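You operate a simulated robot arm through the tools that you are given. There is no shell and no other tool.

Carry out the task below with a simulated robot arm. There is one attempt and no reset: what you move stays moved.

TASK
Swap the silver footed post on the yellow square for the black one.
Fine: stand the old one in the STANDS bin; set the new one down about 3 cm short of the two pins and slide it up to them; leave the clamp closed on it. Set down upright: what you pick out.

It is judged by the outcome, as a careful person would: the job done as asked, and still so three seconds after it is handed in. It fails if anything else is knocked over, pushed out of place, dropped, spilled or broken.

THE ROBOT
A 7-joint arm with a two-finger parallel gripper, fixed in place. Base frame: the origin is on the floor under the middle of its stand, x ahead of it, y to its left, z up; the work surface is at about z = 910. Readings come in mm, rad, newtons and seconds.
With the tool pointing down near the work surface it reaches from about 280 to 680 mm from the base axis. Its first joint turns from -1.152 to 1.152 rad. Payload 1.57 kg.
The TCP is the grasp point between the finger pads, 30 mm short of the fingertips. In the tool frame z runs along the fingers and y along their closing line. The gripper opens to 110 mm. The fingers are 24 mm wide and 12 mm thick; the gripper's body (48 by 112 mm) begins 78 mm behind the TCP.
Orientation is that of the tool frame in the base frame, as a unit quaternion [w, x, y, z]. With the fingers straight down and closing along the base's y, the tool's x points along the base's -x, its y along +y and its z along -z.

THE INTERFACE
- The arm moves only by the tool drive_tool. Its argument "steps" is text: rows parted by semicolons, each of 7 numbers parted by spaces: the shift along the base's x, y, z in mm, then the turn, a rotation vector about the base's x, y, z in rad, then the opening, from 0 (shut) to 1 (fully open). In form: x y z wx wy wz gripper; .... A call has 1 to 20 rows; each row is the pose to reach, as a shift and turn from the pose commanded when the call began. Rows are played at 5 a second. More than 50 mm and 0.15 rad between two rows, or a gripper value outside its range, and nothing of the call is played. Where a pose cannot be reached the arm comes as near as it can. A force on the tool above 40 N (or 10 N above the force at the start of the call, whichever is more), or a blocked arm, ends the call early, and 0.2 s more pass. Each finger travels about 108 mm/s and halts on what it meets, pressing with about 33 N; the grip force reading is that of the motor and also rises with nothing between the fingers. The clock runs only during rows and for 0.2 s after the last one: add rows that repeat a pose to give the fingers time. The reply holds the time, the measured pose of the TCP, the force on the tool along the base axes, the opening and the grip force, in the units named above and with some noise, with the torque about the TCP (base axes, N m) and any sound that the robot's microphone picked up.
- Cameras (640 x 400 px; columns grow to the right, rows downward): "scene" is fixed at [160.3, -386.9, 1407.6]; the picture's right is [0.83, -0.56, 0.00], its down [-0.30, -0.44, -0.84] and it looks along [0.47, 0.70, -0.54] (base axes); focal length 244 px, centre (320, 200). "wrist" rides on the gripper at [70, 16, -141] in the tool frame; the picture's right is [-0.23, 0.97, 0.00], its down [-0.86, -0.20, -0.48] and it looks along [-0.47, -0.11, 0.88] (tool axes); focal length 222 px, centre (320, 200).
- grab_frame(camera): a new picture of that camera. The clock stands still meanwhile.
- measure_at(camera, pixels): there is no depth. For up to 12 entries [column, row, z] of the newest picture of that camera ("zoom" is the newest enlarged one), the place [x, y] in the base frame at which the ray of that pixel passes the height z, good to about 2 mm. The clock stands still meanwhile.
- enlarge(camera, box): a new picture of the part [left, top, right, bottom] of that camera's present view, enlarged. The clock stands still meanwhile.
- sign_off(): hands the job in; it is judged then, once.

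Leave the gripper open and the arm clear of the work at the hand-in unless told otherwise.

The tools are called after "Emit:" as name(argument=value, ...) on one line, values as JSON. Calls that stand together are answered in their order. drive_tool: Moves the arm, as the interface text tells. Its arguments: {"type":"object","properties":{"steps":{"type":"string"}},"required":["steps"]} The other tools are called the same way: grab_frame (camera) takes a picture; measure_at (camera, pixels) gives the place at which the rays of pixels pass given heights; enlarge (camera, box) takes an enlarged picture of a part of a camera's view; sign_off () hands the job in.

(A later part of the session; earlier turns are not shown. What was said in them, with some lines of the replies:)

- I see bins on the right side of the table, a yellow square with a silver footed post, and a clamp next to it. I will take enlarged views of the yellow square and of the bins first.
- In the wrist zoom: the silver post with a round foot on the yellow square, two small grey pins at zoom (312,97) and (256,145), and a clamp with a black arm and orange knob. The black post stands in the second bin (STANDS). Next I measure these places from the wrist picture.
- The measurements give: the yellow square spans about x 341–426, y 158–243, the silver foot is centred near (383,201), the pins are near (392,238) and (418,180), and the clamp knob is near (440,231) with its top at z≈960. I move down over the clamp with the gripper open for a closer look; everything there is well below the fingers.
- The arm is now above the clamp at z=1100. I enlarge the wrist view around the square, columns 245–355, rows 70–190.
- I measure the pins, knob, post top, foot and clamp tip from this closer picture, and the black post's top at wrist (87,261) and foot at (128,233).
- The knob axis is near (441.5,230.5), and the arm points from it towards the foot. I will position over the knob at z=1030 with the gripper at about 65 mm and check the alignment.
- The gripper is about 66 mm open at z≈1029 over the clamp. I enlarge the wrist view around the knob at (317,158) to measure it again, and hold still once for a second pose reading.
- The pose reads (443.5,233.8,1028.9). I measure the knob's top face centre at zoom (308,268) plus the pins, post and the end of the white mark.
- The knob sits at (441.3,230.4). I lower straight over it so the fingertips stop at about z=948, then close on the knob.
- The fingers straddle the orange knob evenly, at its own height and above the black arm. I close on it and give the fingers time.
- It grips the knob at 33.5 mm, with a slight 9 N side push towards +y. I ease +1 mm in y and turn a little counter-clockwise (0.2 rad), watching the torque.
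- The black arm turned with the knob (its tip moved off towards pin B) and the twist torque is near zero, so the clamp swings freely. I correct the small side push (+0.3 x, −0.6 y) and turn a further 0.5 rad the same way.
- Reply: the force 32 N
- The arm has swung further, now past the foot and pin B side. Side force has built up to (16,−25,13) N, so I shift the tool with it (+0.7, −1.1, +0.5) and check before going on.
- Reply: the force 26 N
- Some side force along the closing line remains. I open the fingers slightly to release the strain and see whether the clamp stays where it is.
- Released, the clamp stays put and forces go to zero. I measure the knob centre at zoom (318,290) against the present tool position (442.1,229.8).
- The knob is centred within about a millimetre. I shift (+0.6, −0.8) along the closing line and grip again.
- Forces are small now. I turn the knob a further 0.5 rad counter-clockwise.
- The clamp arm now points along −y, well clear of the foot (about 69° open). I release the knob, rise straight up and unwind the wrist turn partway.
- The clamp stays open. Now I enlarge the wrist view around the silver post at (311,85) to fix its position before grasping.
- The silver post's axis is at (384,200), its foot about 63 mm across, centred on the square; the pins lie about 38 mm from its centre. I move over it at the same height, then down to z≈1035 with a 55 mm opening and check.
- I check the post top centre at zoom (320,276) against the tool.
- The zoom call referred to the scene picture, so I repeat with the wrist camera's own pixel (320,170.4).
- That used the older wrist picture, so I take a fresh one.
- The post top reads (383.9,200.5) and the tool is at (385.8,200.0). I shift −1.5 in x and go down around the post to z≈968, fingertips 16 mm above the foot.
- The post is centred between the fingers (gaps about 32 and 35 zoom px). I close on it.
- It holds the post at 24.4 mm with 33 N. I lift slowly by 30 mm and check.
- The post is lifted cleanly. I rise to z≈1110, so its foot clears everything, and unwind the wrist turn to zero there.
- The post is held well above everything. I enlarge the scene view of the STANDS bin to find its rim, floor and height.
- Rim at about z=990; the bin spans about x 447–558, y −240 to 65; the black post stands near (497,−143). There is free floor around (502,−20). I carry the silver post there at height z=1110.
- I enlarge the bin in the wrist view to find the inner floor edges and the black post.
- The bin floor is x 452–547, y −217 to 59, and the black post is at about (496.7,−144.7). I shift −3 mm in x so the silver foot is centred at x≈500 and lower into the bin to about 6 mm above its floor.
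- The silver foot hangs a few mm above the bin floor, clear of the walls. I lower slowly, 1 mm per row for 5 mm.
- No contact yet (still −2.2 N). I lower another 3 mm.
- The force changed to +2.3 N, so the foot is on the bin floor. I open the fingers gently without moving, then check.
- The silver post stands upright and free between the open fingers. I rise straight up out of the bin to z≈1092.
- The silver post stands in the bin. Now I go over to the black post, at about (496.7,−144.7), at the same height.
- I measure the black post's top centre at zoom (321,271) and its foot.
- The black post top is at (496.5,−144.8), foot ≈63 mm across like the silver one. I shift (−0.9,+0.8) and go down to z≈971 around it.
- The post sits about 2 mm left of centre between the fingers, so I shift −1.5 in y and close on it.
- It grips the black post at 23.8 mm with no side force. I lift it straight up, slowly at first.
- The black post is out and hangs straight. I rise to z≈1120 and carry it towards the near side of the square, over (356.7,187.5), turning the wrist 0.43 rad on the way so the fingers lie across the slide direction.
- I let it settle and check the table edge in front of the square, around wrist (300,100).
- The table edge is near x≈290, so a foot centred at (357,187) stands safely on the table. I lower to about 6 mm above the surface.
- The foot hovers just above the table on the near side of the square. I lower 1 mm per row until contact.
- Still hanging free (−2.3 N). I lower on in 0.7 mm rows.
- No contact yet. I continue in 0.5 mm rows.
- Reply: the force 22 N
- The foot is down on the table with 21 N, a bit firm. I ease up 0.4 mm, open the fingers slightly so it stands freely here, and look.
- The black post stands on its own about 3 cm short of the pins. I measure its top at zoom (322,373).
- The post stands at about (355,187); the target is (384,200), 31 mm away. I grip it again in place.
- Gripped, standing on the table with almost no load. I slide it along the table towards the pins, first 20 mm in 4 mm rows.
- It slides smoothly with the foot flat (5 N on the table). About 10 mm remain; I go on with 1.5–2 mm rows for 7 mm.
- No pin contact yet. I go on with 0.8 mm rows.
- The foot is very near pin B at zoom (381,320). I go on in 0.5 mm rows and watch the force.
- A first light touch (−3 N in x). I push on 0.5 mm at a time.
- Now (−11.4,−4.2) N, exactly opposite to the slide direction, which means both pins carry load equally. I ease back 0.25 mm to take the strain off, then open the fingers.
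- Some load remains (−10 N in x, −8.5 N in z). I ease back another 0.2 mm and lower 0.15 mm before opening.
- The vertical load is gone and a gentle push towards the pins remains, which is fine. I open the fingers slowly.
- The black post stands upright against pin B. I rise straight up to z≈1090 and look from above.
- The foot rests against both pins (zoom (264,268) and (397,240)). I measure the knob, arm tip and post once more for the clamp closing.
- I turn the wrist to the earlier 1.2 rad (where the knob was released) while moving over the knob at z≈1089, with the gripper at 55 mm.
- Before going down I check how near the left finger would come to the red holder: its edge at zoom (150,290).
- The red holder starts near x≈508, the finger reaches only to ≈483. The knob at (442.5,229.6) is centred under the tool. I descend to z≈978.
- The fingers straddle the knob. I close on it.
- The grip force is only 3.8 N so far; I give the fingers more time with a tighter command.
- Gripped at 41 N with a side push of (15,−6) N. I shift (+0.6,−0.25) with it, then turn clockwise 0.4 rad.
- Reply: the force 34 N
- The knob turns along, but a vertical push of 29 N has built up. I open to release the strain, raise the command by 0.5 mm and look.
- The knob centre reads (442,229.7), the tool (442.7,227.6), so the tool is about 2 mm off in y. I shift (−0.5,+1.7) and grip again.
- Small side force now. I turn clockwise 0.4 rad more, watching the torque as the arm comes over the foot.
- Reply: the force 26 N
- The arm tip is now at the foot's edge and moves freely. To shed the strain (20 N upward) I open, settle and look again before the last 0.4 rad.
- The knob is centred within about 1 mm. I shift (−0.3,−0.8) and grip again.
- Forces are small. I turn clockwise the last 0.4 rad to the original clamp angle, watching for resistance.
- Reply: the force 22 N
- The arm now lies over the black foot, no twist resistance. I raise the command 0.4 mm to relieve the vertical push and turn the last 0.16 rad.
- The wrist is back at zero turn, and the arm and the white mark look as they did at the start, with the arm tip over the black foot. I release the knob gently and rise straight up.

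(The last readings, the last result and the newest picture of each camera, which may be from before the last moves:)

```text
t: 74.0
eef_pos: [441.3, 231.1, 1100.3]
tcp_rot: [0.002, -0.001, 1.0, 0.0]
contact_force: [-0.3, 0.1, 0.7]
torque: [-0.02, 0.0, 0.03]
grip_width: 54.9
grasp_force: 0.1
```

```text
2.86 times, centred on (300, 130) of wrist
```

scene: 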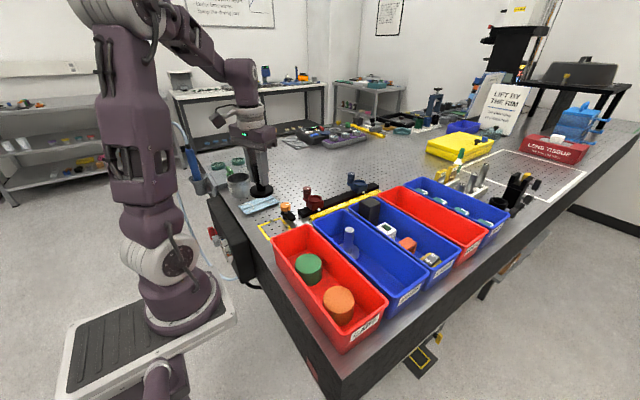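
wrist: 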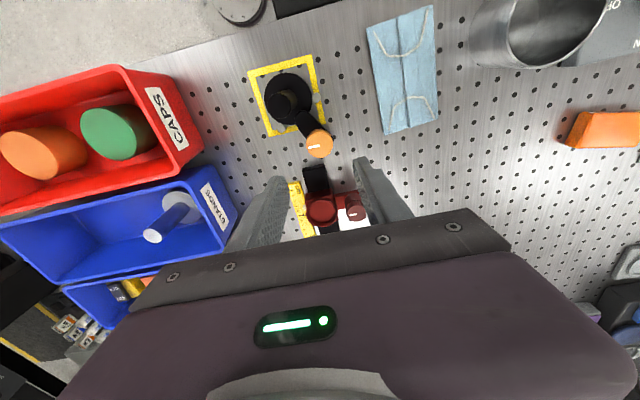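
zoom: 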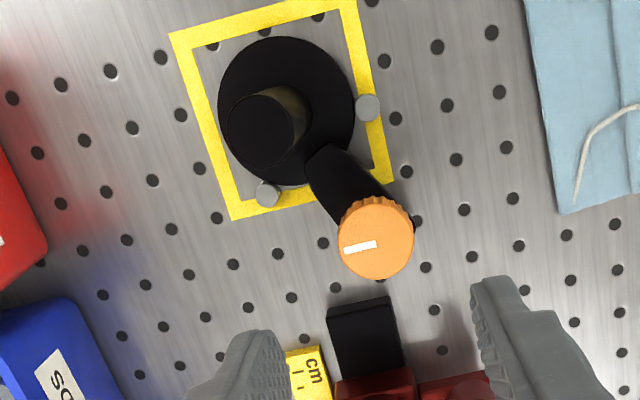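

The scene now looks like the start with the black post in place: same knob mark, arm over the foot. I check closely that the foot touches both pins.

Emit:
enlarge(camera="wrist", box=[260, 65, 340, 145])

Emit:
enlarge(camera="scene", box=[260, 205, 300, 235])

Emit:
grab_frame(camera="scene")

```text
5.00 times, centred on (300, 105) of wrist
```

zoom: 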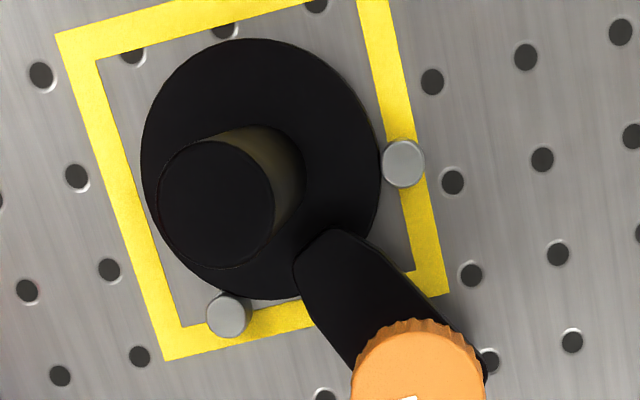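

```text
13.33 times, centred on (280, 220) of scene
```

zoom: 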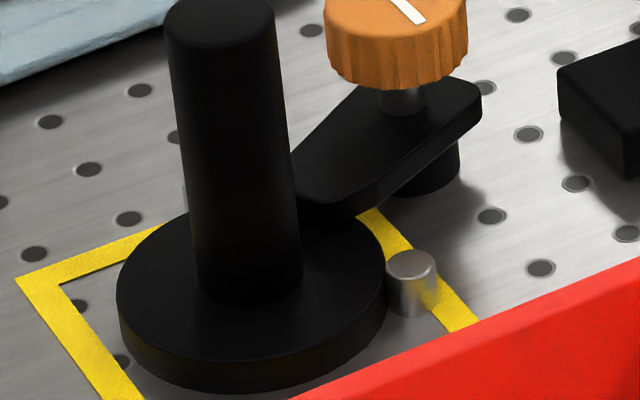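

```text
taken
```

scene: 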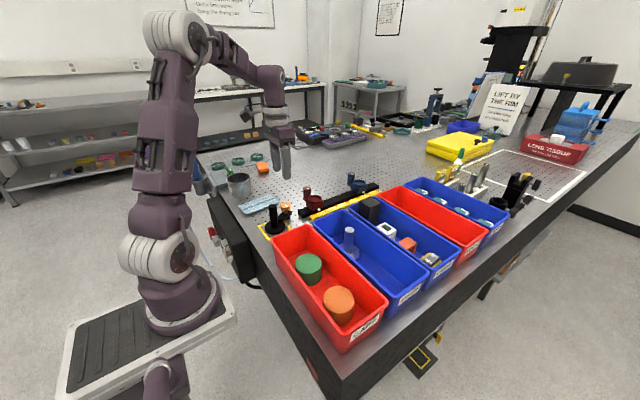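

The foot touches both pins at zoom (229,300) and (385,163), the clamp arm lies over it, and the silver post stands in the STANDS bin. I raise the arm clear, back near its start height, and open the gripper fully.

Emit:
drive_tool(steps="0 5 30 0 0 0 0.6; -5 10 60 0 0 0 0.75; -15 20 90 0 0 0 0.9; -30 29 114 0 0 0 1; -30 29 114 0 0 0 1; -30 29 114 0 0 0 1")

Emit:
enlarge(camera="scene", box=[200, 150, 440, 300])

Emit:
grab_frame(camera="wrist")

```text
t: 75.4
eef_pos: [412.0, 259.7, 1215.7]
tcp_rot: [0.001, 0.0, 1.0, 0.001]
contact_force: [0.9, 0.1, 0.2]
torque: [0.01, 0.0, -0.01]
grip_width: 109.8
grasp_force: 0.0
```

```text
2.67 times, centred on (320, 225) of scene
```

zoom: 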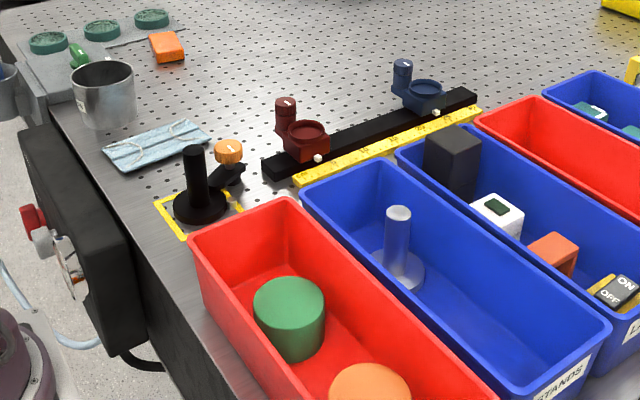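

```text
taken
```

wrist: 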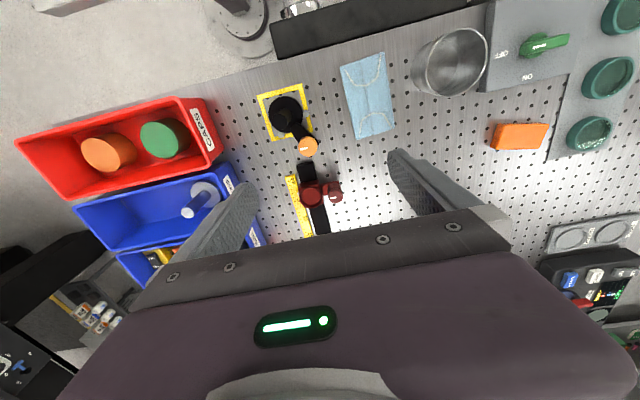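

Everything is in place. The black post stands upright on the yellow square against both pins with the clamp closed on it, and the silver post stands upright in the STANDS bin. Nothing else has moved, the gripper is open and the arm is clear. I hand the job in.

Emit:
sign_off()

```text
The job is handed in.
```

The swap is done and handed in, with nothing else moved in the final pictures.

- **Silver post:** it stands upright in the STANDS bin, clear of the walls.
- **Black post:** I set it down about 3 cm short of the pins. I then slid it along the table until both pins took load, and it stands upright on the yellow square.
- **Clamp:** I turned it back to its starting angle. The arm lies over the black foot and the knob's white mark points where it did before.
- **Robot arm:** it is back near its start position with the gripper fully open.

The foot looks flush with both pins in the close-up pictures. They are only good to a millimetre or so.
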